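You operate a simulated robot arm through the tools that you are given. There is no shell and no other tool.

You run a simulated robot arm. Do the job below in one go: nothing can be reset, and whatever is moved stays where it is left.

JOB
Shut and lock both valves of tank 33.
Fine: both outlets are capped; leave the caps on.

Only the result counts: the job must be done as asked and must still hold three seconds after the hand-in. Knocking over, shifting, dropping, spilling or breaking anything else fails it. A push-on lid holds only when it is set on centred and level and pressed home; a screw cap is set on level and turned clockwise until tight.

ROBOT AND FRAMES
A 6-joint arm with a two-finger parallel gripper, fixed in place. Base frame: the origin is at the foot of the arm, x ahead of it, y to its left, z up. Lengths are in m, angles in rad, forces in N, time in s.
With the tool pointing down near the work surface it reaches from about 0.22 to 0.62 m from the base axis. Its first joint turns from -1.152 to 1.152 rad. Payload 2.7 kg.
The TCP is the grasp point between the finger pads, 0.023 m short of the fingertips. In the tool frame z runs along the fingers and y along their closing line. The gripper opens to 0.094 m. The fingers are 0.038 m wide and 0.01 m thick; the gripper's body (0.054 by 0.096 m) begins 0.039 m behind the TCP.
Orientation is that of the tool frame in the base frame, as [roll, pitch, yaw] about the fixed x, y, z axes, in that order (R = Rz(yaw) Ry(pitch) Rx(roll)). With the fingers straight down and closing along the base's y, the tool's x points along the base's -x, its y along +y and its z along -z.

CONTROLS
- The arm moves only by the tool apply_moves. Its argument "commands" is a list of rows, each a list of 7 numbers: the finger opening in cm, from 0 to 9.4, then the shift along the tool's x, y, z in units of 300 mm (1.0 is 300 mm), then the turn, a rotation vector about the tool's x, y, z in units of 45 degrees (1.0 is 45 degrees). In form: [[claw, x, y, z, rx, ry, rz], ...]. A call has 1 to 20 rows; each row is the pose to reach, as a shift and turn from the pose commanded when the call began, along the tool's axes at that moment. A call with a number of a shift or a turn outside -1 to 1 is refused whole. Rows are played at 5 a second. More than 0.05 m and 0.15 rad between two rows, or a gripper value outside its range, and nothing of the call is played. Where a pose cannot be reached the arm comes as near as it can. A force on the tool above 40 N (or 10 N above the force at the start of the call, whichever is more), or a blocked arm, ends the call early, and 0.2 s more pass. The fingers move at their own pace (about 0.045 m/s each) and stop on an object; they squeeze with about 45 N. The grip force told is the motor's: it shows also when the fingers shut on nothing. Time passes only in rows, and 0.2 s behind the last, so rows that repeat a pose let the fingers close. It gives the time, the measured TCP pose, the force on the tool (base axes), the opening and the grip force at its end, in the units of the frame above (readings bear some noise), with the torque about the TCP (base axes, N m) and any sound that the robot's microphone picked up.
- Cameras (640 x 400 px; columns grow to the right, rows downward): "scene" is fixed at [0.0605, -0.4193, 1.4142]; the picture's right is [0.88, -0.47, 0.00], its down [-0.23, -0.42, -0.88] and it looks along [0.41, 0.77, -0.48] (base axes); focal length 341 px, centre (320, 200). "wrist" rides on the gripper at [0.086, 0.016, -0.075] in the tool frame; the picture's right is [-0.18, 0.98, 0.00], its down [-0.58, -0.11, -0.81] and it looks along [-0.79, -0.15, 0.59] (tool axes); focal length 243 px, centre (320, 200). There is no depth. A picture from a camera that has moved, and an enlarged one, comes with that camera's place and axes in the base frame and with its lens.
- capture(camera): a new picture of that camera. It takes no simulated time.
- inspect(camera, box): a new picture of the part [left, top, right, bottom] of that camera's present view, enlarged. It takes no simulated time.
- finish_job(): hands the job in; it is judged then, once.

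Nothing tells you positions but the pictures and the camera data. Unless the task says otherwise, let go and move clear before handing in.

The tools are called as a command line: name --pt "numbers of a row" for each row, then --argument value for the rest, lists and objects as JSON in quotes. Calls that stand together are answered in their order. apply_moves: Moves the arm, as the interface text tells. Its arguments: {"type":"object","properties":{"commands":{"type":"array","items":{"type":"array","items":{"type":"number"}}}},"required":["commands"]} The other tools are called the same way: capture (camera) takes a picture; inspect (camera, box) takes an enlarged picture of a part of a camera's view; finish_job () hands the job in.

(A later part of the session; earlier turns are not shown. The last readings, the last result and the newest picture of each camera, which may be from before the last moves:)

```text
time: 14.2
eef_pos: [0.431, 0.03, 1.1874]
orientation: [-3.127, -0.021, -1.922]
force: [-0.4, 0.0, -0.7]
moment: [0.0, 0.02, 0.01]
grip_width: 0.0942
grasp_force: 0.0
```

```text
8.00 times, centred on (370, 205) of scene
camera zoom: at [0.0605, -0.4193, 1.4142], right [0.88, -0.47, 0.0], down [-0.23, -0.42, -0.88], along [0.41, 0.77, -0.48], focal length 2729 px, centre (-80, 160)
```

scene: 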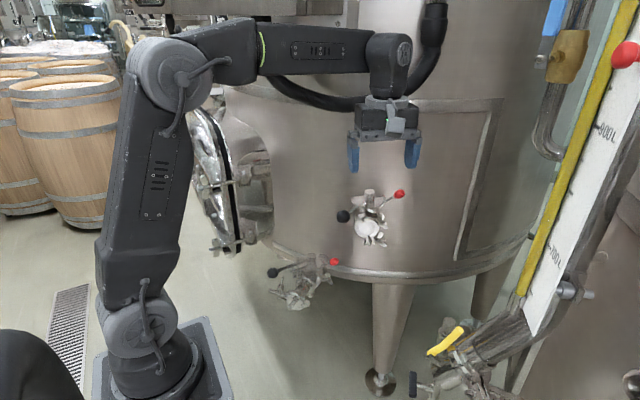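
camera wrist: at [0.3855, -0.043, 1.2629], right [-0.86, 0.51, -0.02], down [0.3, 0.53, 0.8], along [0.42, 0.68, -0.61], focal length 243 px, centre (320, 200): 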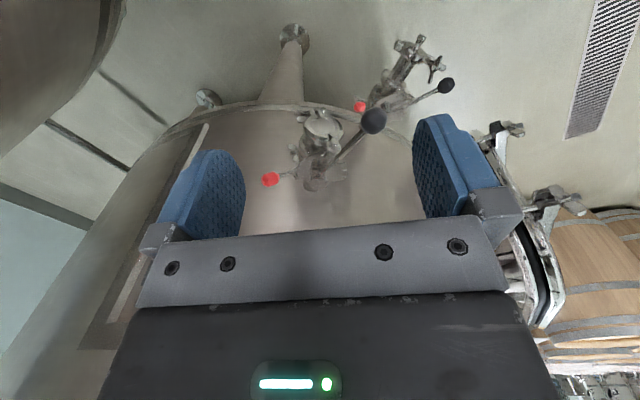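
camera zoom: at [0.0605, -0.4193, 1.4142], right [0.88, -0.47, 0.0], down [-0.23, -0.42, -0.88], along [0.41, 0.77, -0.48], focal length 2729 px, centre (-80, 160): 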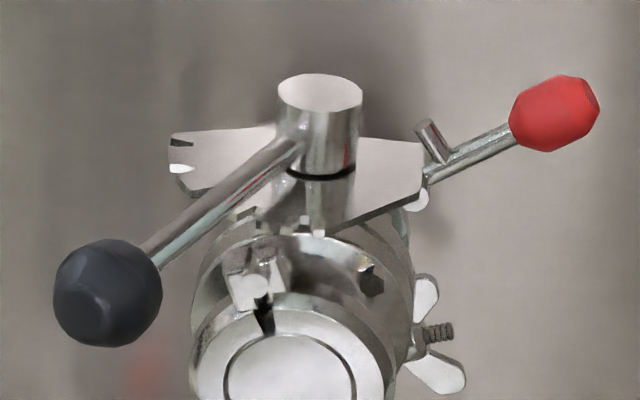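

inspect --camera "wrist" --box '[284, 155, 316, 187]'

inspect --camera "scene" --box '[374, 188, 402, 206]'

inspect --camera "scene" --box '[314, 252, 342, 270]'

inspect --camera "wrist" --box '[352, 85, 416, 125]'

inspect --camera "wrist" --box '[310, 140, 358, 190]'

```text
12.50 times, centred on (300, 171) of wrist
camera zoom: at [0.3855, -0.043, 1.2629], right [-0.86, 0.51, -0.02], down [0.3, 0.53, 0.8], along [0.42, 0.68, -0.61], focal length 3033 px, centre (570, 562)
```

zoom: 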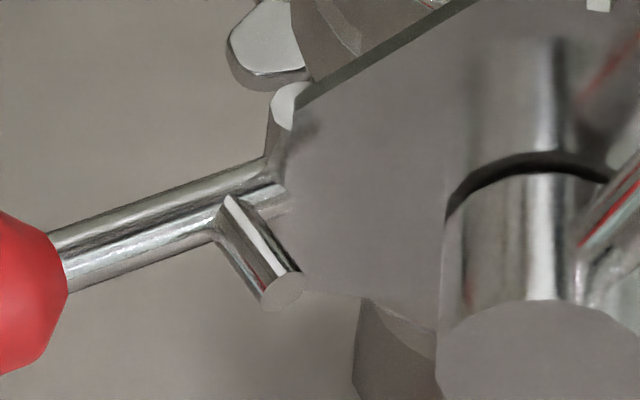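

```text
16.00 times, centred on (388, 197) of scene
camera zoom: at [0.0605, -0.4193, 1.4142], right [0.88, -0.47, 0.0], down [-0.23, -0.42, -0.88], along [0.41, 0.77, -0.48], focal length 5458 px, centre (-768, 248)
```

zoom: 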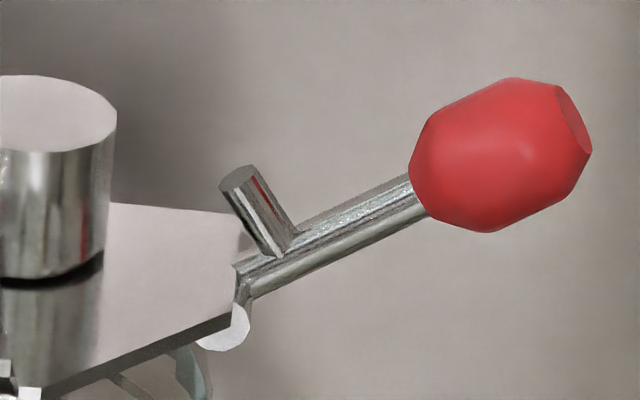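

```text
16.00 times, centred on (328, 261) of scene
camera zoom: at [0.0605, -0.4193, 1.4142], right [0.88, -0.47, 0.0], down [-0.23, -0.42, -0.88], along [0.41, 0.77, -0.48], focal length 5458 px, centre (192, -776)
```

zoom: 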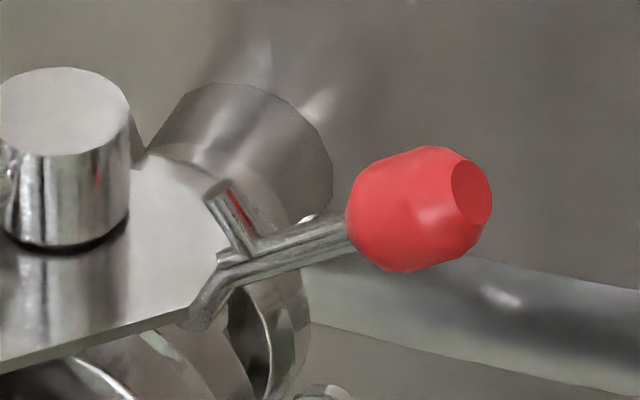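

```text
10.00 times, centred on (384, 105) of wrist
camera zoom: at [0.3855, -0.043, 1.2629], right [-0.86, 0.51, -0.02], down [0.3, 0.53, 0.8], along [0.42, 0.68, -0.61], focal length 2426 px, centre (-320, 1150)
```

zoom: 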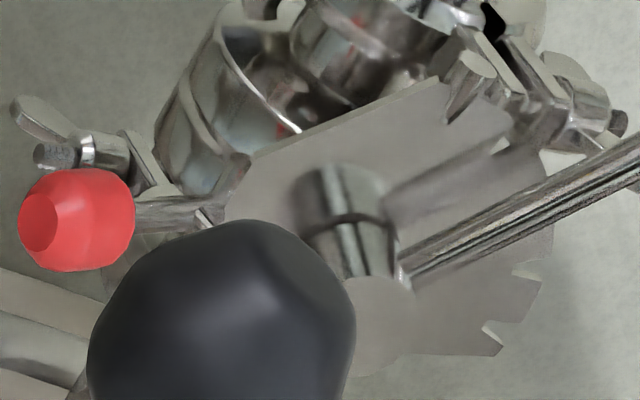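

```text
8.00 times, centred on (334, 165) of wrist
camera zoom: at [0.3855, -0.043, 1.2629], right [-0.86, 0.51, -0.02], down [0.3, 0.53, 0.8], along [0.42, 0.68, -0.61], focal length 1941 px, centre (208, 480)
```

zoom: 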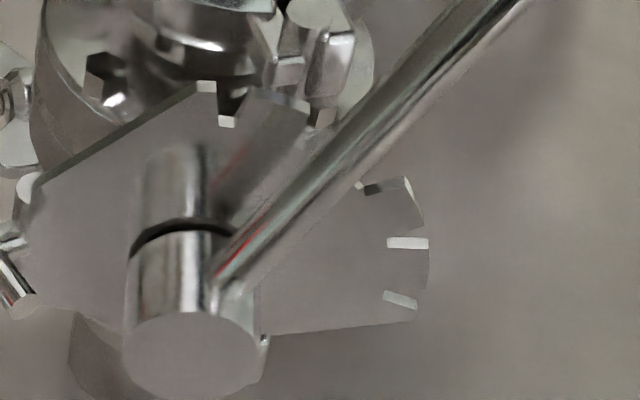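

apply_moves --pt "9.4 -0.04 -0.08 0 0 0 -0.14" --pt "9.4 -0.08 -0.17 0 0 0 -0.28" --pt "9.4 -0.13 -0.26 0 0 0 -0.42" --pt "9.4 -0.17 -0.34 0 0 0 -0.56" --pt "9.4 -0.21 -0.42 0 0 0 -0.7" --pt "9.4 -0.25 -0.5 0 0 0 -0.84"

capture --camera "wrist"

capture --camera "scene"

```text
time: 15.6
eef_pos: [0.5619, 0.0436, 1.1678]
orientation: [3.138, -0.025, -1.262]
force: [-0.2, 0.5, -0.3]
moment: [0.01, 0.02, 0.01]
grip_width: 0.0941
grasp_force: 0.0
out of reach, approached as far as the arm can: row 5, 6
```

```text
taken
camera wrist: at [0.5714, -0.0412, 1.2433], right [-0.99, -0.12, 0.0], down [-0.08, 0.61, 0.79], along [-0.1, 0.79, -0.61], focal length 243 px, centre (320, 200)
```

wrist: 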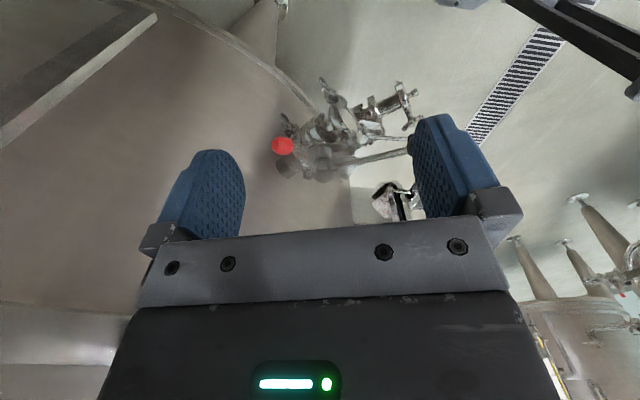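

```text
taken
```

scene: 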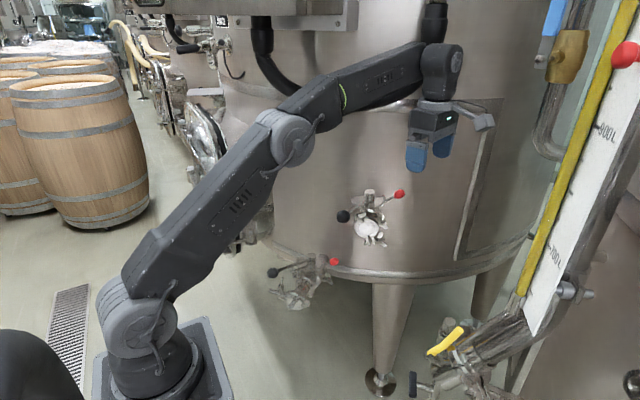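

inspect --camera "wrist" --box '[264, 80, 424, 190]'

inspect --camera "wrist" --box '[268, 130, 332, 180]'

apply_moves --pt "9.4 0.04 0 0.1 0 -0.18 0" --pt "9.4 0.08 0 0.2 0 -0.36 0" --pt "9.4 0.1 0 0.3 0 -0.54 0"

capture --camera "wrist"

capture --camera "scene"

```text
3.64 times, centred on (344, 135) of wrist
camera zoom: at [0.5714, -0.0412, 1.2433], right [-0.99, -0.12, 0.0], down [-0.08, 0.61, 0.79], along [-0.1, 0.79, -0.61], focal length 882 px, centre (233, 436)
```

zoom: 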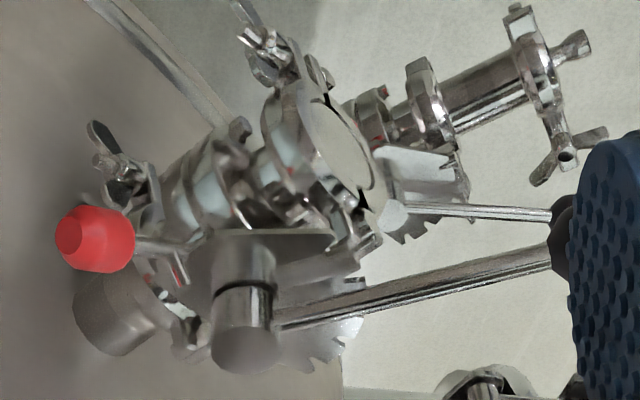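

```text
8.00 times, centred on (300, 155) of wrist
camera zoom: at [0.5714, -0.0412, 1.2433], right [-0.99, -0.12, 0.0], down [-0.08, 0.61, 0.79], along [-0.1, 0.79, -0.61], focal length 1941 px, centre (480, 560)
```

zoom: 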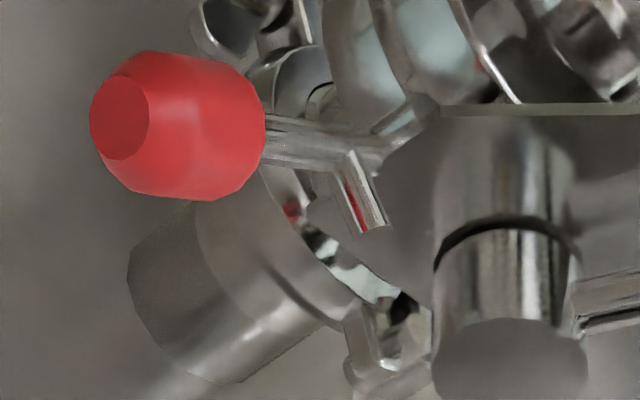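

```text
time: 16.4
eef_pos: [0.5698, 0.0125, 1.0772]
orientation: [3.14, 0.402, -1.264]
force: [0.6, -0.9, 0.4]
moment: [0.01, 0.02, -0.03]
grip_width: 0.0939
grasp_force: 0.0
```

```text
taken
camera wrist: at [0.5869, -0.0953, 1.1114], right [-0.99, -0.14, 0.07], down [0.04, 0.24, 0.97], along [-0.15, 0.96, -0.23], focal length 243 px, centre (320, 200)
```

wrist: 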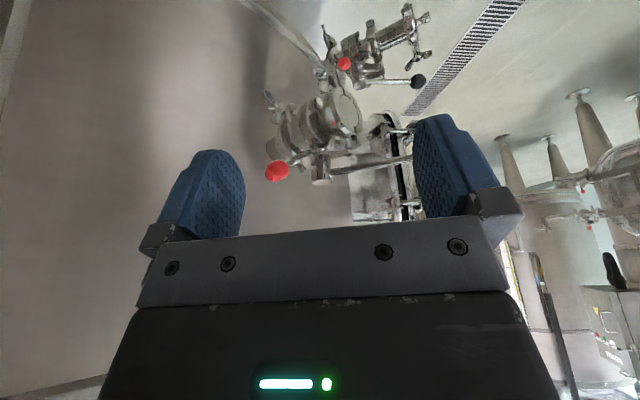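

```text
taken
```

scene: 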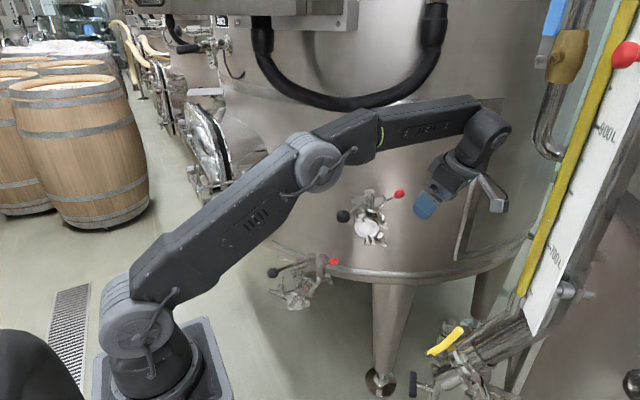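

inspect --camera "wrist" --box '[256, 80, 384, 200]'

inspect --camera "wrist" --box '[262, 140, 342, 190]'

inspect --camera "wrist" --box '[310, 10, 440, 100]'

inspect --camera "wrist" --box '[332, 45, 396, 85]'

```text
3.33 times, centred on (320, 140) of wrist
camera zoom: at [0.5869, -0.0953, 1.1114], right [-0.99, -0.14, 0.07], down [0.04, 0.24, 0.97], along [-0.15, 0.96, -0.23], focal length 809 px, centre (320, 400)
```

zoom: 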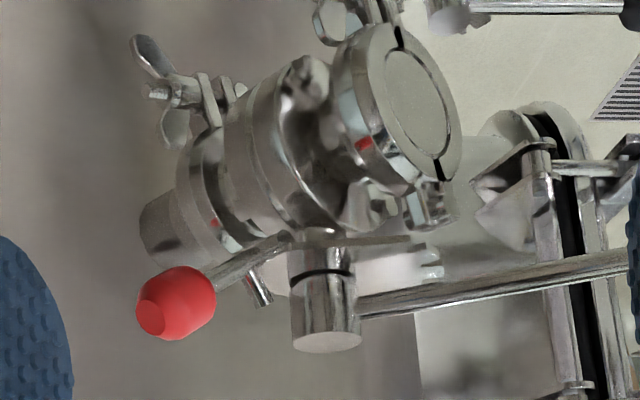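

```text
8.00 times, centred on (302, 165) of wrist
camera zoom: at [0.5869, -0.0953, 1.1114], right [-0.99, -0.14, 0.07], down [0.04, 0.24, 0.97], along [-0.15, 0.96, -0.23], focal length 1941 px, centre (464, 480)
```

zoom: 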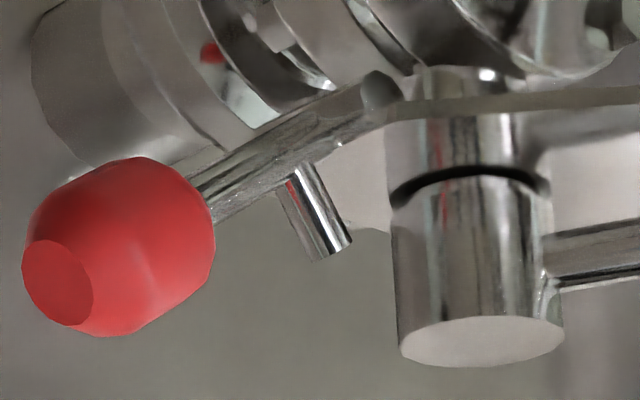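

```text
4.44 times, centred on (375, 55) of wrist
camera zoom: at [0.5869, -0.0953, 1.1114], right [-0.99, -0.14, 0.07], down [0.04, 0.24, 0.97], along [-0.15, 0.96, -0.23], focal length 1078 px, centre (76, 844)
```

zoom: 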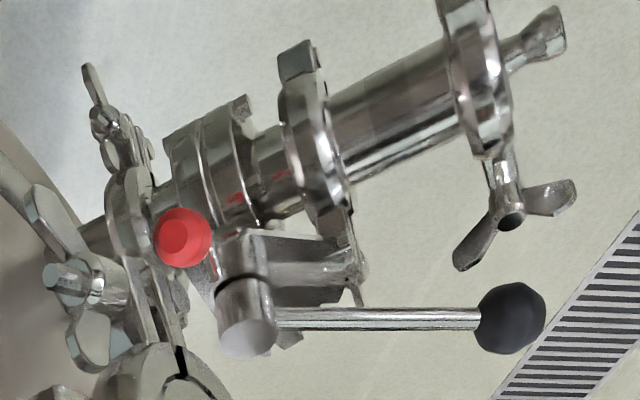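

```text
10.00 times, centred on (364, 65) of wrist
camera zoom: at [0.5869, -0.0953, 1.1114], right [-0.99, -0.14, 0.07], down [0.04, 0.24, 0.97], along [-0.15, 0.96, -0.23], focal length 2426 px, centre (-120, 1550)
```

zoom: 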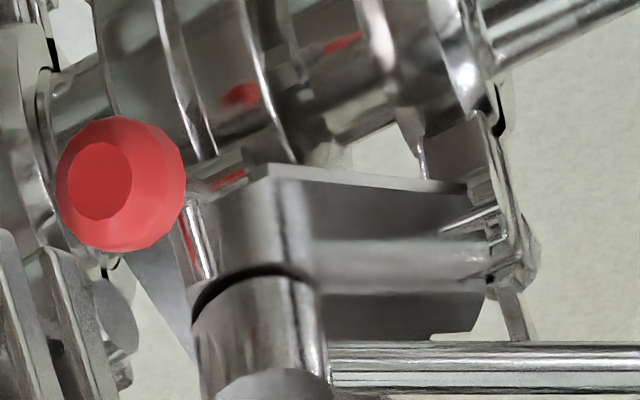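

The red lever sits at the plate's corner, tilted up about 38° with a small peg. I'll lower the view to see under the plate before touching anything.

apply_moves --pt "9.4 0.04 0 0.1 0 -0.12 0" --pt "9.4 0.08 0 0.2 0 -0.24 0" --pt "9.4 0.13 0 0.3 0 -0.36 0"

capture --camera "wrist"

capture --camera "scene"

```text
time: 17.2
eef_pos: [0.5702, 0.0127, 0.9797]
orientation: [3.14, 0.684, -1.266]
force: [-0.3, 0.3, 0.3]
moment: [0.04, -0.01, 0.02]
grip_width: 0.0938
grasp_force: 0.1
```

```text
taken
camera wrist: at [0.5876, -0.1005, 0.9822], right [-0.98, -0.16, 0.12], down [0.12, -0.02, 0.99], along [-0.16, 0.99, 0.04], focal length 243 px, centre (320, 200)
```

wrist: 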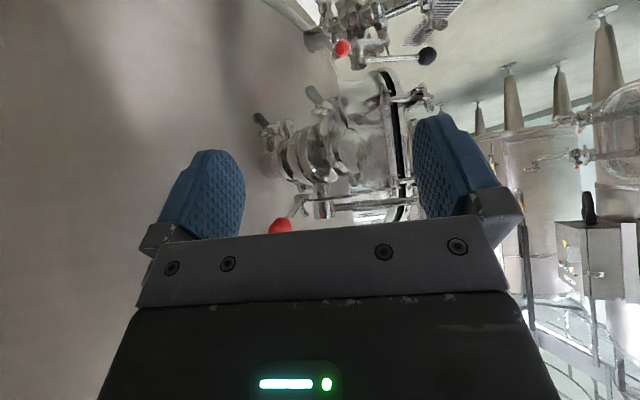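

```text
taken
```

scene: 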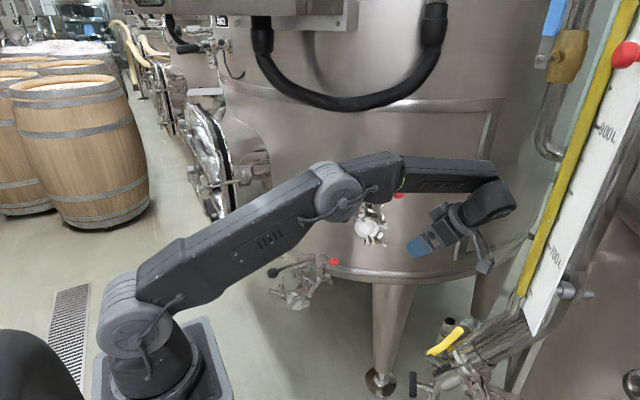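

inspect --camera "wrist" --box '[250, 100, 410, 240]'

inspect --camera "wrist" --box '[264, 178, 344, 238]'

inspect --camera "wrist" --box '[325, 20, 445, 80]'

```text
2.86 times, centred on (330, 170) of wrist
camera zoom: at [0.5876, -0.1005, 0.9822], right [-0.98, -0.16, 0.12], down [0.12, -0.02, 0.99], along [-0.16, 0.99, 0.04], focal length 693 px, centre (291, 286)
```

zoom: 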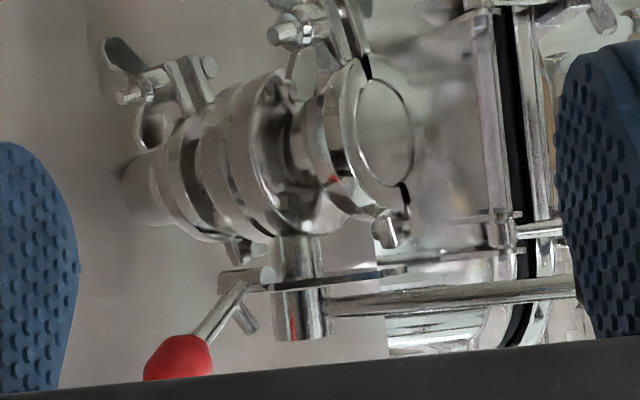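

```text
6.67 times, centred on (304, 208) of wrist
camera zoom: at [0.5876, -0.1005, 0.9822], right [-0.98, -0.16, 0.12], down [0.12, -0.02, 0.99], along [-0.16, 0.99, 0.04], focal length 1618 px, centre (427, 147)
```

zoom: 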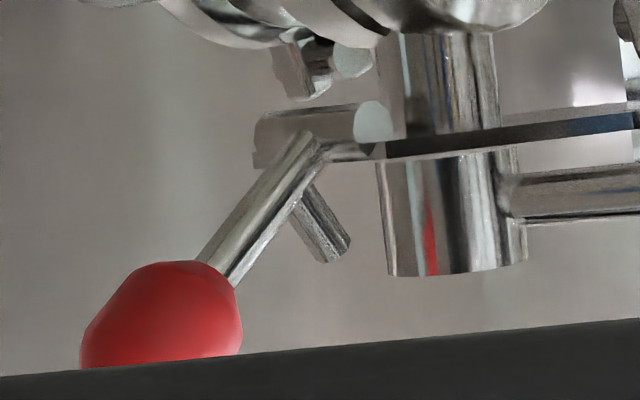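

```text
5.33 times, centred on (385, 50) of wrist
camera zoom: at [0.5876, -0.1005, 0.9822], right [-0.98, -0.16, 0.12], down [0.12, -0.02, 0.99], along [-0.16, 0.99, 0.04], focal length 1294 px, centre (-27, 1000)
```

zoom: 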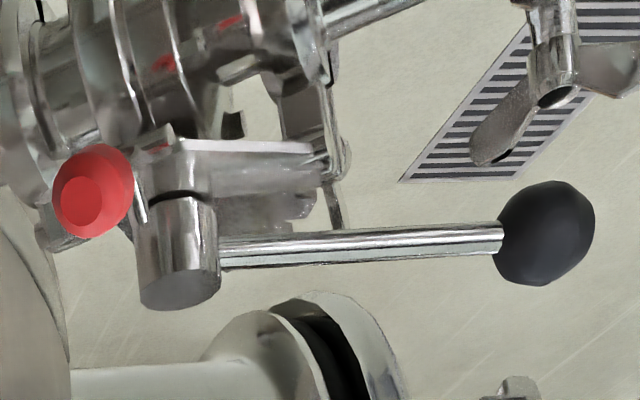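

The red lever is hinged on a horizontal axle at the plate corner, so it flips up or down, while the black lever swings over the notched arc (open along the pipe, closed perpendicular). First I'll retreat and go above the upper black ball to swing that lever shut.

apply_moves --pt "9.4 -0.07 0 -0.09 0 0.0 0" --pt "9.4 -0.14 0 -0.18 0 0.15 0" --pt "9.4 -0.21 0 -0.27 0 0.33 0" --pt "9.4 -0.28 0 -0.36 0 0.51 0" --pt "9.4 -0.36 0 -0.44 0 0.69 0" --pt "9.4 -0.36 0 -0.44 0 0.87 0"

```text
time: 18.6
eef_pos: [0.5694, 0.0141, 1.1513]
orientation: [3.14, -0.003, -1.265]
force: [0.7, -0.6, 0.3]
moment: [0.0, -0.02, -0.03]
grip_width: 0.0941
grasp_force: 0.0
```

apply_moves --pt "9.4 -0.043 0.07 0 0 0 0.18" --pt "9.4 -0.086 0.14 0 0 0 0.36" --pt "9.4 -0.13 0.21 0 0 0 0.54" --pt "9.4 -0.173 0.28 0 0 0 0.72" --pt "9.4 -0.216 0.352 0 0 0 0.9"

```text
time: 19.8
eef_pos: [0.4494, 0.0433, 1.1503]
orientation: [-3.14, -0.001, -1.973]
force: [0.1, 0.3, -0.5]
moment: [0.01, 0.01, 0.0]
grip_width: 0.0938
grasp_force: 0.1
```

apply_moves --pt "9.4 -0.05 0.044 0 0 0 0.18" --pt "9.4 -0.1 0.088 0 0 0 0.36" --pt "9.4 -0.155 0.13 0 0 0 0.54" --pt "9.4 -0.207 0.175 0.05 0 0 0.72" --pt "9.4 -0.258 0.218 0.1 0 0 0.866"

capture --camera "wrist"

inspect --camera "scene" --box '[260, 100, 420, 250]'

```text
time: 21.0
eef_pos: [0.4171, 0.1381, 1.121]
orientation: [-3.14, -0.002, -2.651]
force: [0.1, -0.4, 0.2]
moment: [-0.01, -0.01, -0.02]
grip_width: 0.0939
grasp_force: 0.0
```

```text
taken
camera wrist: at [0.3343, 0.1136, 1.1949], right [-0.3, 0.95, 0.0], down [0.57, 0.18, 0.81], along [0.77, 0.24, -0.59], focal length 243 px, centre (320, 200)
```

wrist: 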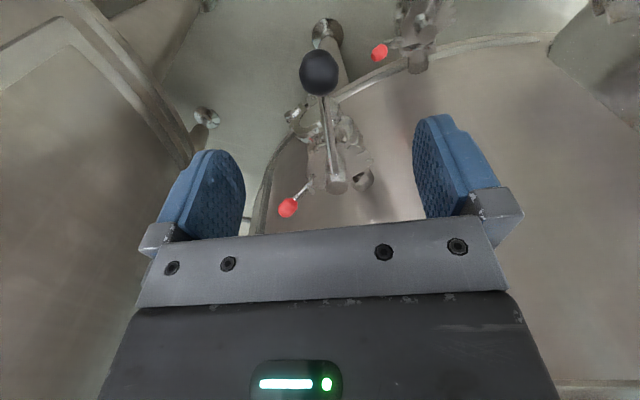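

```text
2.67 times, centred on (340, 175) of scene
camera zoom: at [0.0605, -0.4193, 1.4142], right [0.88, -0.47, 0.0], down [-0.23, -0.42, -0.88], along [0.41, 0.77, -0.48], focal length 910 px, centre (267, 267)
```

zoom: 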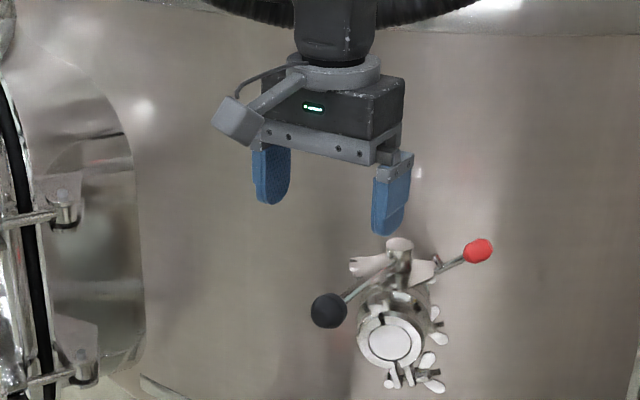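

The ball is right below the hand at about (0.422, 0.140, 1.007). Descending to straddle it.

apply_moves --pt "9.4 0 0 0.1 0 0 0" --pt "9.4 0 0 0.2 0 0 0" --pt "9.4 0 0 0.3 0 0 0" --pt "9.4 0 0 0.37 0 0 0" --pt "5 0 0 0.37 0 0 0" --pt "5 0 0 0.37 0 0 0"

capture --camera "wrist"

inspect --camera "scene" --box '[300, 150, 420, 250]'

```text
time: 22.4
eef_pos: [0.4177, 0.1382, 1.01]
orientation: [-3.14, -0.003, -2.652]
force: [-0.5, 0.0, -0.7]
moment: [0.02, 0.0, 0.0]
grip_width: 0.05
grasp_force: 0.1
```

```text
taken
camera wrist: at [0.3339, 0.1124, 1.0839], right [-0.3, 0.95, 0.0], down [0.57, 0.18, 0.81], along [0.77, 0.24, -0.59], focal length 243 px, centre (320, 200)
```

wrist: 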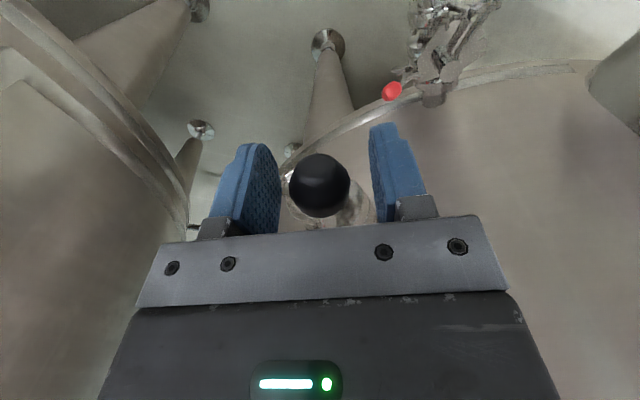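

```text
4.00 times, centred on (360, 200) of scene
camera zoom: at [0.0605, -0.4193, 1.4142], right [0.88, -0.47, 0.0], down [-0.23, -0.42, -0.88], along [0.41, 0.77, -0.48], focal length 1364 px, centre (160, 200)
```

zoom: 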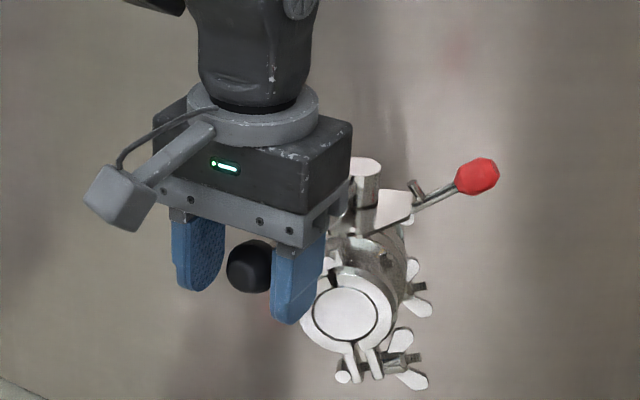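

apply_moves --pt "5 -0.0024 0.0465 0 0 0 0.133" --pt "5 -0.0097 0.0925 0 0 0 0.267" --pt "5 -0.0218 0.1375 0 0 0 0.4"

capture --camera "wrist"

inspect --camera "scene" --box '[300, 150, 420, 250]'

```text
time: 23.2
eef_pos: [0.4046, 0.1782, 1.0095]
orientation: [-3.139, -0.002, -2.967]
force: [2.0, -2.9, 0.9]
moment: [-0.04, 0.0, 0.0]
grip_width: 0.0514
grasp_force: 1.3
```

```text
taken
camera wrist: at [0.3165, 0.1798, 1.0841], right [0.01, 1.0, 0.0], down [0.59, -0.01, 0.81], along [0.81, -0.01, -0.59], focal length 243 px, centre (320, 200)
```

wrist: 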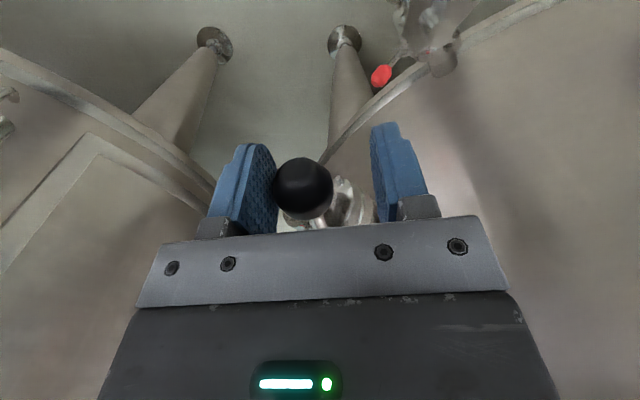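

```text
4.00 times, centred on (360, 200) of scene
camera zoom: at [0.0605, -0.4194, 1.4142], right [0.88, -0.47, 0.0], down [-0.23, -0.42, -0.88], along [0.41, 0.77, -0.48], focal length 1364 px, centre (160, 200)
```

zoom: 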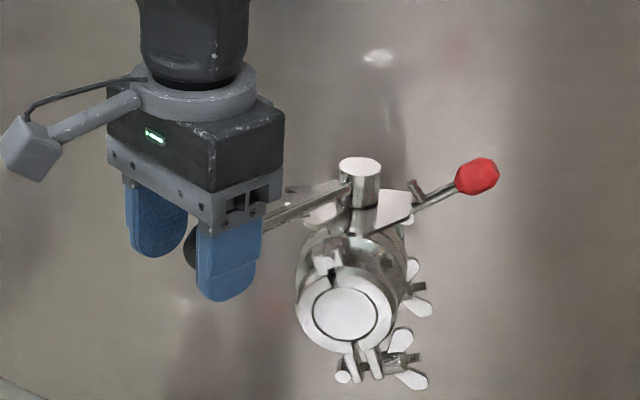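

apply_moves --pt "5 -0.0024 0.0465 0 0 0 0.133" --pt "5 -0.0097 0.0925 0 0 0 0.267" --pt "5 -0.0218 0.1375 0 0 0 0.4" --pt "5 -0.0385 0.181 0 0 0 0.533" --pt "5 -0.0596 0.2225 0 0 0 0.667"

capture --camera "wrist"

inspect --camera "scene" --box '[300, 150, 420, 250]'

```text
time: 24.4
eef_pos: [0.4119, 0.2492, 1.0083]
orientation: [-3.141, 0.0, 2.793]
force: [-1.1, -4.3, 0.9]
moment: [-0.03, -0.01, 0.0]
grip_width: 0.0518
grasp_force: 1.9
```

```text
taken
camera wrist: at [0.3357, 0.2935, 1.0826], right [0.51, 0.86, 0.0], down [0.51, -0.3, 0.81], along [0.69, -0.41, -0.59], focal length 243 px, centre (320, 200)
```

wrist: 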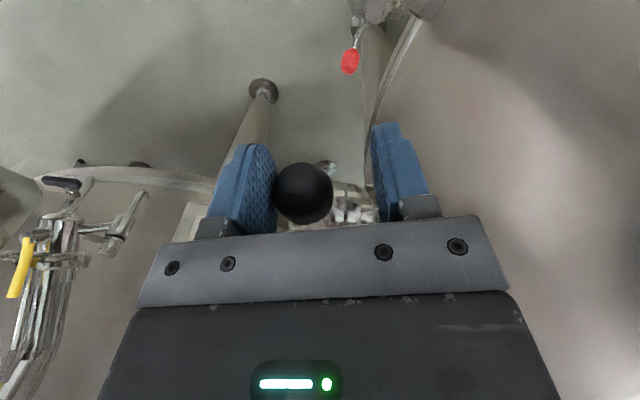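

```text
4.00 times, centred on (360, 200) of scene
camera zoom: at [0.0605, -0.4194, 1.4142], right [0.88, -0.47, 0.0], down [-0.23, -0.42, -0.88], along [0.41, 0.77, -0.48], focal length 1364 px, centre (160, 200)
```

zoom: 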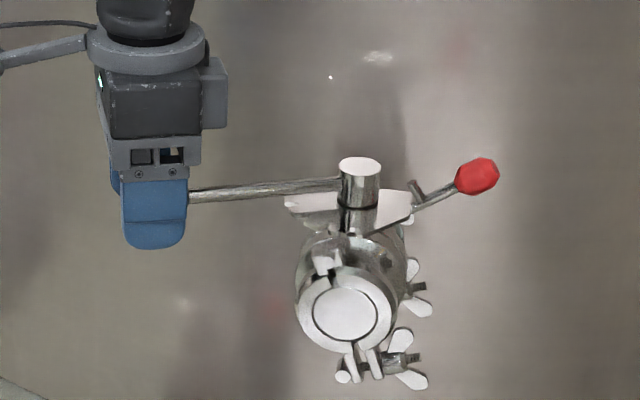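

apply_moves --pt "5 -0.0024 0.0465 0 0 0 0.133" --pt "5 -0.0097 0.0925 0 0 0 0.267" --pt "5 -0.0158 0.115 0 0 0 0.333" --pt "5 -0.0218 0.1375 0 0 0 0.4" --pt "5 -0.0295 0.1595 0 0 0 0.467" --pt "5 -0.0385 0.181 0 0 0 0.533"

capture --camera "wrist"

inspect --camera "scene" --box '[300, 150, 420, 250]'

```text
time: 25.8
eef_pos: [0.4388, 0.2921, 1.0065]
orientation: [-3.129, -0.001, 2.371]
force: [-0.8, -1.9, 0.8]
moment: [-0.01, 0.01, -0.01]
grip_width: 0.0505
grasp_force: 1.2
```

```text
taken
camera wrist: at [0.3887, 0.3648, 1.0794], right [0.82, 0.58, -0.01], down [0.35, -0.48, 0.81], along [0.46, -0.66, -0.59], focal length 243 px, centre (320, 200)
```

wrist: 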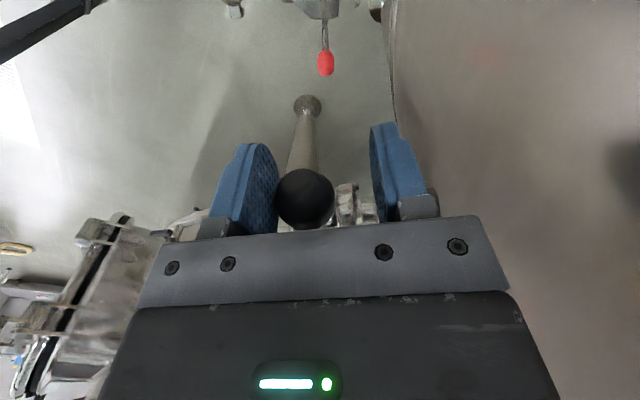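

```text
4.00 times, centred on (360, 200) of scene
camera zoom: at [0.0599, -0.4203, 1.4139], right [0.88, -0.47, 0.0], down [-0.23, -0.42, -0.88], along [0.41, 0.77, -0.48], focal length 1364 px, centre (160, 200)
```

zoom: 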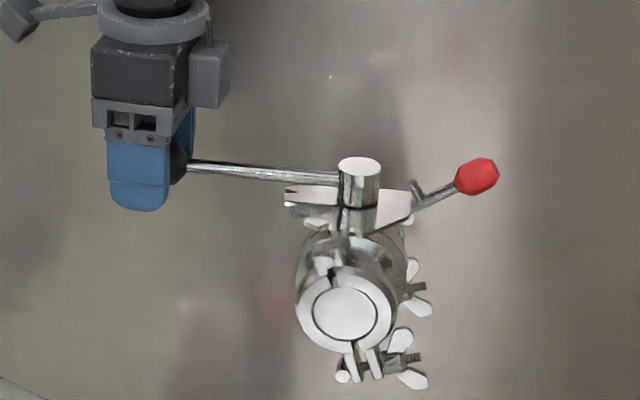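

capture --camera "scene"

inspect --camera "scene" --box '[362, 182, 394, 202]'

```text
taken
```

scene: 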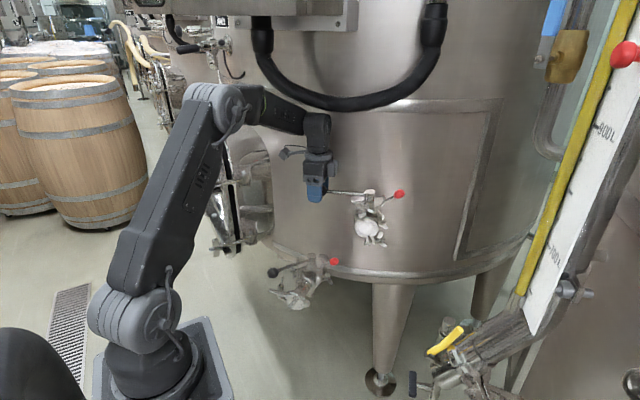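

```text
16.00 times, centred on (378, 192) of scene
camera zoom: at [0.0599, -0.4203, 1.4139], right [0.88, -0.47, 0.0], down [-0.23, -0.42, -0.88], along [0.41, 0.77, -0.48], focal length 5458 px, centre (-608, 328)
```

zoom: 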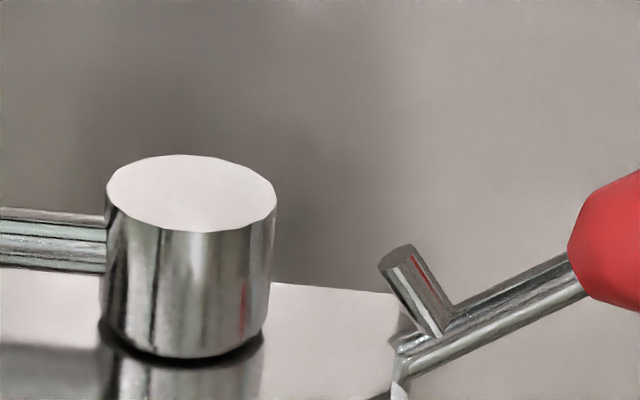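

apply_moves --pt "5 -0.0003 0.0155 0 0 0 0.044" --pt "5 -0.001 0.031 0 0 0 0.089" --pt "5 -0.0024 0.0465 0 0 0 0.133"

inspect --camera "scene" --box '[300, 150, 420, 250]'

capture --camera "wrist"

```text
time: 26.6
eef_pos: [0.4452, 0.2966, 1.0022]
orientation: [-3.11, 0.002, 2.269]
force: [-14.2, -25.1, 7.9]
moment: [-0.13, 0.08, -0.01]
grip_width: 0.0624
grasp_force: 13.4
```

```text
4.00 times, centred on (360, 200) of scene
camera zoom: at [0.0586, -0.4217, 1.4135], right [0.88, -0.47, 0.0], down [-0.23, -0.42, -0.88], along [0.42, 0.77, -0.48], focal length 1364 px, centre (160, 200)
```

zoom: 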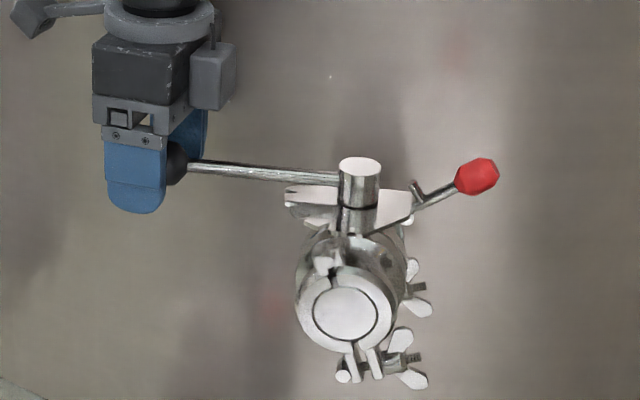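

```text
taken
camera wrist: at [0.4032, 0.3755, 1.0753], right [0.87, 0.49, -0.03], down [0.31, -0.5, 0.81], along [0.38, -0.71, -0.59], focal length 243 px, centre (320, 200)
```

wrist: 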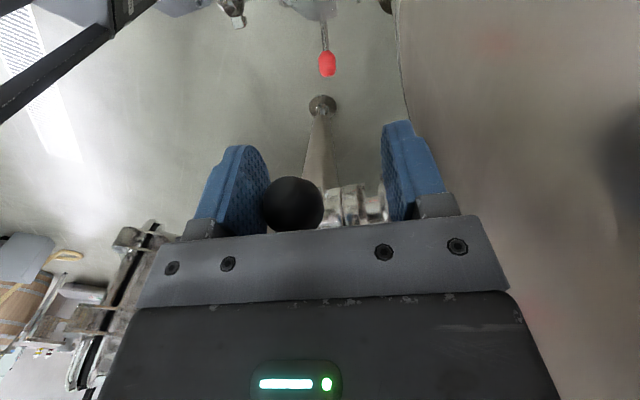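

The lever hit its stop at about 140° (perpendicular to the pipe), with the force rising to about 29 N. I'll relax back slightly and check the handle and the arm.

apply_moves --pt "5 -0.0003 -0.0155 0 0 0 -0.044" --pt "5 -0.0024 -0.0465 0 0 0 -0.133" --pt "5 -0.004 -0.06 0 0 0 -0.18"

inspect --camera "scene" --box '[300, 150, 420, 250]'

capture --camera "wrist"

```text
time: 27.4
eef_pos: [0.4377, 0.2924, 1.0051]
orientation: [-3.135, 0.0, 2.418]
force: [-2.3, -1.4, -1.4]
moment: [0.02, 0.05, -0.01]
grip_width: 0.0507
grasp_force: 0.1
```

```text
4.00 times, centred on (360, 200) of scene
camera zoom: at [0.0609, -0.4188, 1.4143], right [0.88, -0.47, 0.0], down [-0.23, -0.42, -0.88], along [0.41, 0.77, -0.48], focal length 1364 px, centre (160, 200)
```

zoom: 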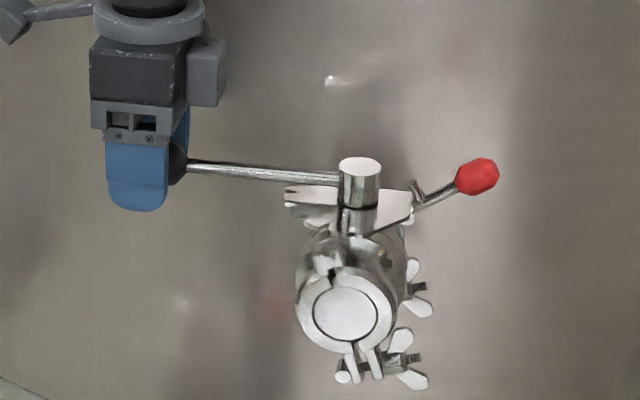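

```text
taken
camera wrist: at [0.3833, 0.3633, 1.0797], right [0.79, 0.61, -0.01], down [0.37, -0.46, 0.81], along [0.49, -0.64, -0.59], focal length 243 px, centre (320, 200)
```

wrist: 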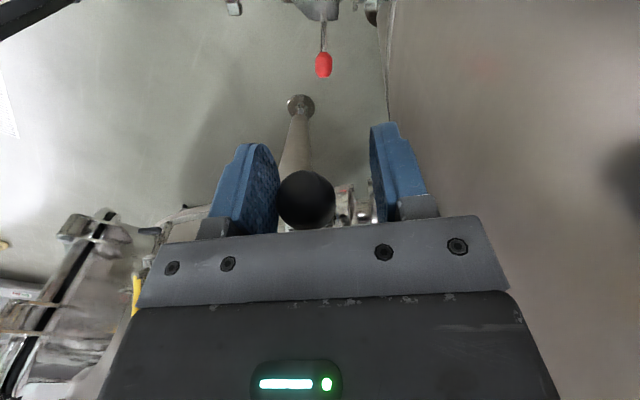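

The upper lever is shut against its stop at about 141°. I'll lift off and look at the hub and red lever from the other side now.

apply_moves --pt "5 0 0.03 0 0 0 0.06" --pt "9.4 0 0.03 -0.1 0 0 0.06" --pt "9.4 0 0.0 -0.2 0 0 0" --pt "9.4 0 0 -0.3 0 0 0" --pt "9.4 0 0 -0.4 0 0 -0.1" --pt "9.4 0 -0.05 -0.45 0 0 -0.2" --pt "9.4 0 -0.15 -0.45 0 0 -0.38"

capture --camera "wrist"

capture --camera "scene"

inspect --camera "scene" --box '[330, 180, 410, 230]'

```text
time: 28.5
eef_pos: [0.4067, 0.264, 1.011]
orientation: [-2.877, -0.044, 2.426]
force: [0.3, 0.1, 0.4]
moment: [0.03, -0.02, -0.02]
grip_width: 0.0941
grasp_force: 0.1
stopped in row 5: the arm was blocked; the commanded pose is now the measured one
```

```text
taken
camera wrist: at [0.3651, 0.3466, 1.0826], right [0.75, 0.6, -0.26], down [0.54, -0.33, 0.78], along [0.38, -0.73, -0.57], focal length 243 px, centre (320, 200)
```

wrist: 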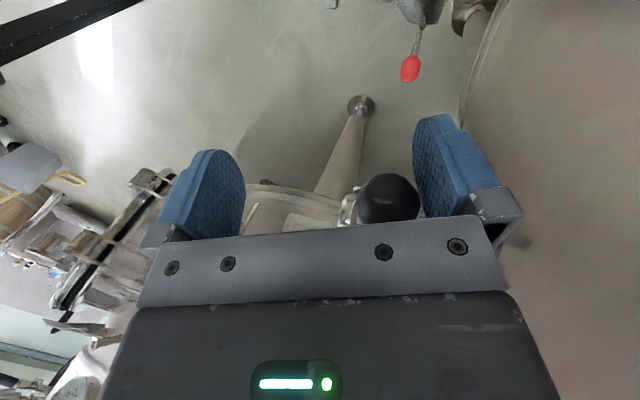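

```text
taken
```

scene: 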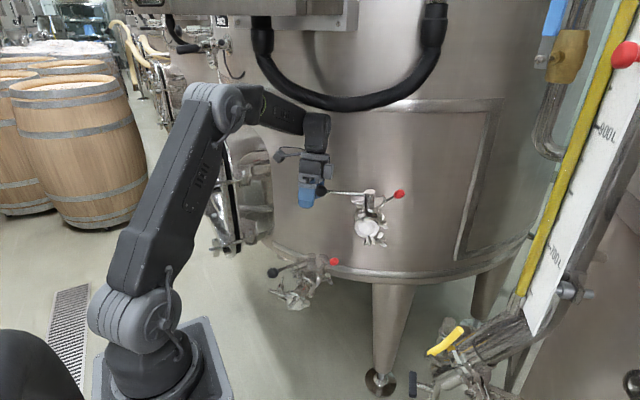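

```text
8.00 times, centred on (370, 205) of scene
camera zoom: at [0.0605, -0.4193, 1.4142], right [0.88, -0.47, 0.0], down [-0.23, -0.42, -0.88], along [0.41, 0.77, -0.48], focal length 2729 px, centre (-80, 160)
```

zoom: 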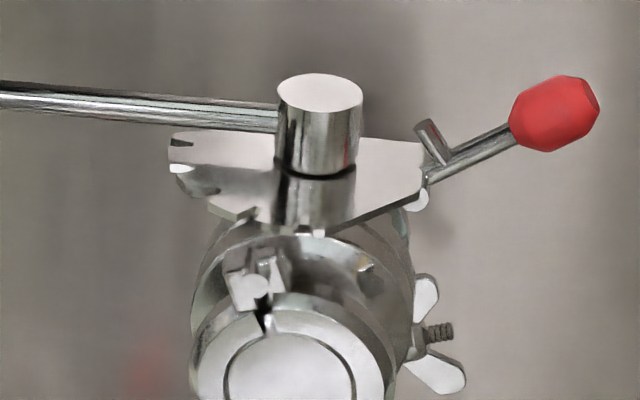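

inspect --camera "scene" --box '[180, 40, 380, 240]'

inspect --camera "scene" --box '[240, 0, 360, 120]'

```text
2.00 times, centred on (280, 140) of scene
camera zoom: at [0.0605, -0.4193, 1.4142], right [0.88, -0.47, 0.0], down [-0.23, -0.42, -0.88], along [0.41, 0.77, -0.48], focal length 682 px, centre (400, 320)
```

zoom: 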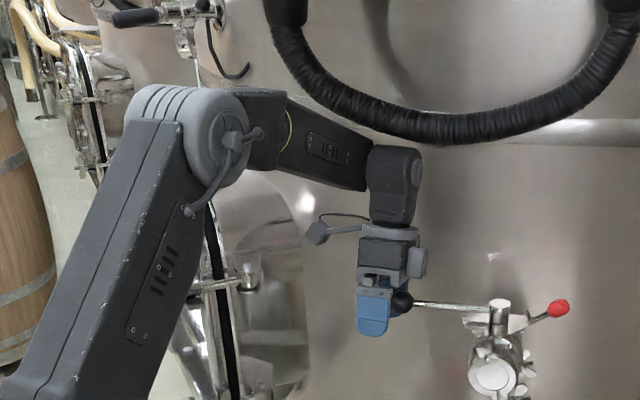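

```text
3.33 times, centred on (300, 60) of scene
camera zoom: at [0.0605, -0.4193, 1.4142], right [0.88, -0.47, 0.0], down [-0.23, -0.42, -0.88], along [0.41, 0.77, -0.48], focal length 1137 px, centre (387, 667)
```

zoom: 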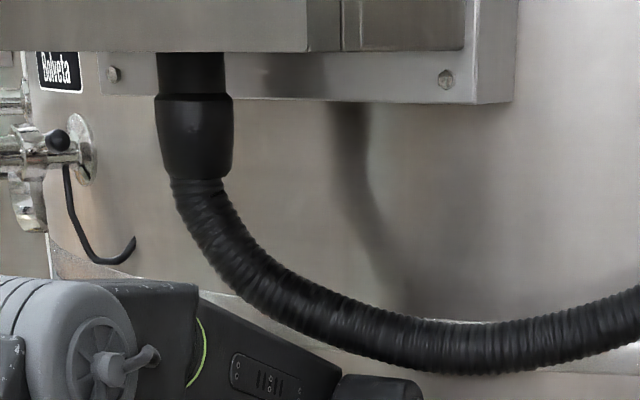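

The forearm top is touching the underside of the hanging hose, so I can't go straight up here. I'll slide the fingers off the ball radially outward, then move away from the tank before rising.

apply_moves --pt "9.4 0.04 0 0.01 0 0 0" --pt "9.4 0.08 0 0.02 0 0 0" --pt "9.4 0.12 0 0.02 0 0 0" --pt "9.4 0.15 0 0.02 0 0 0"

capture --camera "wrist"

inspect --camera "scene" --box '[220, 40, 420, 240]'

```text
time: 29.5
eef_pos: [0.3697, 0.2938, 1.0076]
orientation: [-2.879, -0.047, 2.427]
force: [0.1, 0.1, -0.2]
moment: [-0.02, -0.01, -0.01]
grip_width: 0.094
grasp_force: 0.0
```

```text
taken
camera wrist: at [0.3294, 0.3758, 1.0796], right [0.75, 0.6, -0.26], down [0.54, -0.33, 0.78], along [0.39, -0.73, -0.57], focal length 243 px, centre (320, 200)
```

wrist: 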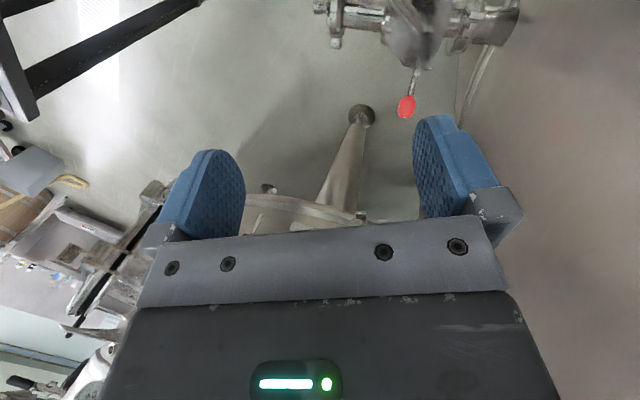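

```text
2.00 times, centred on (320, 140) of scene
camera zoom: at [0.0605, -0.4193, 1.4142], right [0.88, -0.47, 0.0], down [-0.23, -0.42, -0.88], along [0.41, 0.77, -0.48], focal length 682 px, centre (320, 320)
```

zoom: 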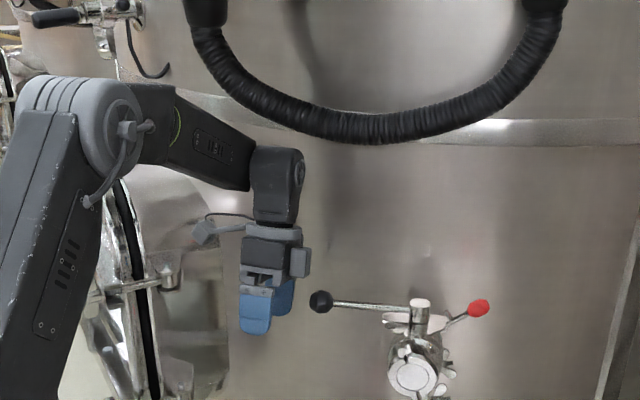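

apply_moves --pt "9.4 0 -0.1 0 -0.1 0.0 0" --pt "9.4 0 -0.2 0 -0.2 0.03 0" --pt "9.4 0 -0.3 0 -0.334 0.06 0" --pt "9.4 0 -0.4 0 -0.334 0.06 0" --pt "9.4 0 -0.4 -0.1 -0.334 0.06 0" --pt "9.4 0 -0.4 -0.2 -0.334 0.06 0" --pt "9.4 0 -0.4 -0.3 -0.334 0.06 0"

capture --camera "wrist"

capture --camera "scene"

```text
time: 31.1
eef_pos: [0.3138, 0.2191, 1.125]
orientation: [3.141, -0.093, 2.421]
force: [0.0, -0.5, -0.1]
moment: [0.03, -0.01, -0.01]
grip_width: 0.0941
grasp_force: 0.0
```

```text
taken
camera wrist: at [0.2635, 0.2848, 1.2069], right [0.79, 0.62, -0.02], down [0.42, -0.51, 0.75], along [0.45, -0.6, -0.66], focal length 243 px, centre (320, 200)
```

wrist: 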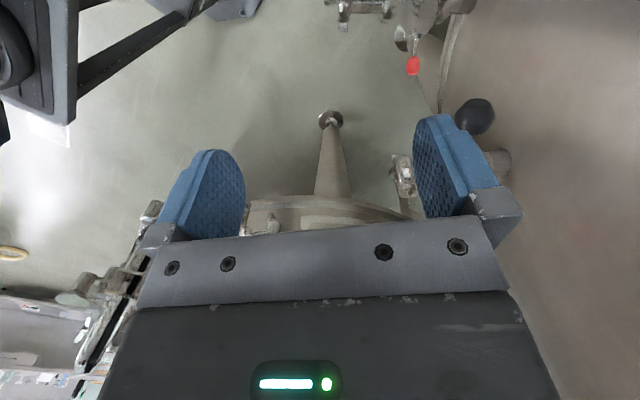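

```text
taken
```

scene: 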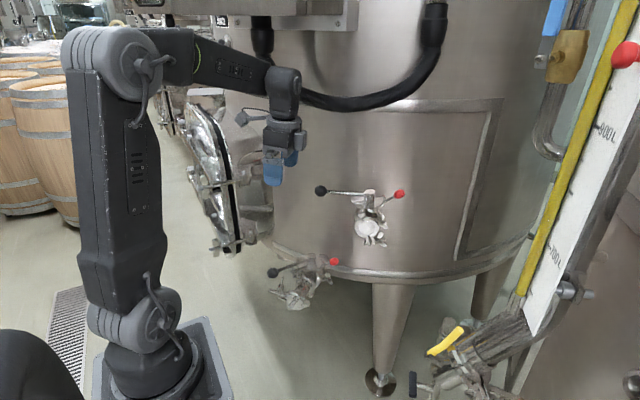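

The handle stays shut. From the geometry, flipping the red lever up to vertical swings its peg into the hub, so that should be the lock. I'll reposition around the front to push the knob inward from its outer side.

apply_moves --pt "4 -0.095 -0.019 -0.03 0 0 -0.163" --pt "2 -0.19 -0.038 -0.06 0 0 -0.326" --pt "0 -0.285 -0.057 -0.1 0 0 -0.49" --pt "0 -0.38 -0.076 -0.1 0 0 -0.653" --pt "0 -0.475 -0.095 -0.1 0 0 -0.816" --pt "0 -0.571 -0.115 -0.1 0 0 -0.98"

```text
time: 32.5
eef_pos: [0.4214, 0.0781, 1.1392]
orientation: [3.076, -0.068, -3.09]
force: [-0.7, 0.6, 0.2]
moment: [0.01, -0.03, -0.03]
grip_width: 0.0
grasp_force: 31.1
```

apply_moves --pt "0 -0.08 -0.05 0 0.04 -0.043 0" --pt "0 -0.16 -0.108 0 0.084 -0.087 0"

```text
time: 33.1
eef_pos: [0.4716, 0.0475, 1.1353]
orientation: [-3.138, 0.002, -3.091]
force: [0.6, -0.1, 0.4]
moment: [-0.01, -0.02, -0.01]
grip_width: 0.0
grasp_force: 42.3
```

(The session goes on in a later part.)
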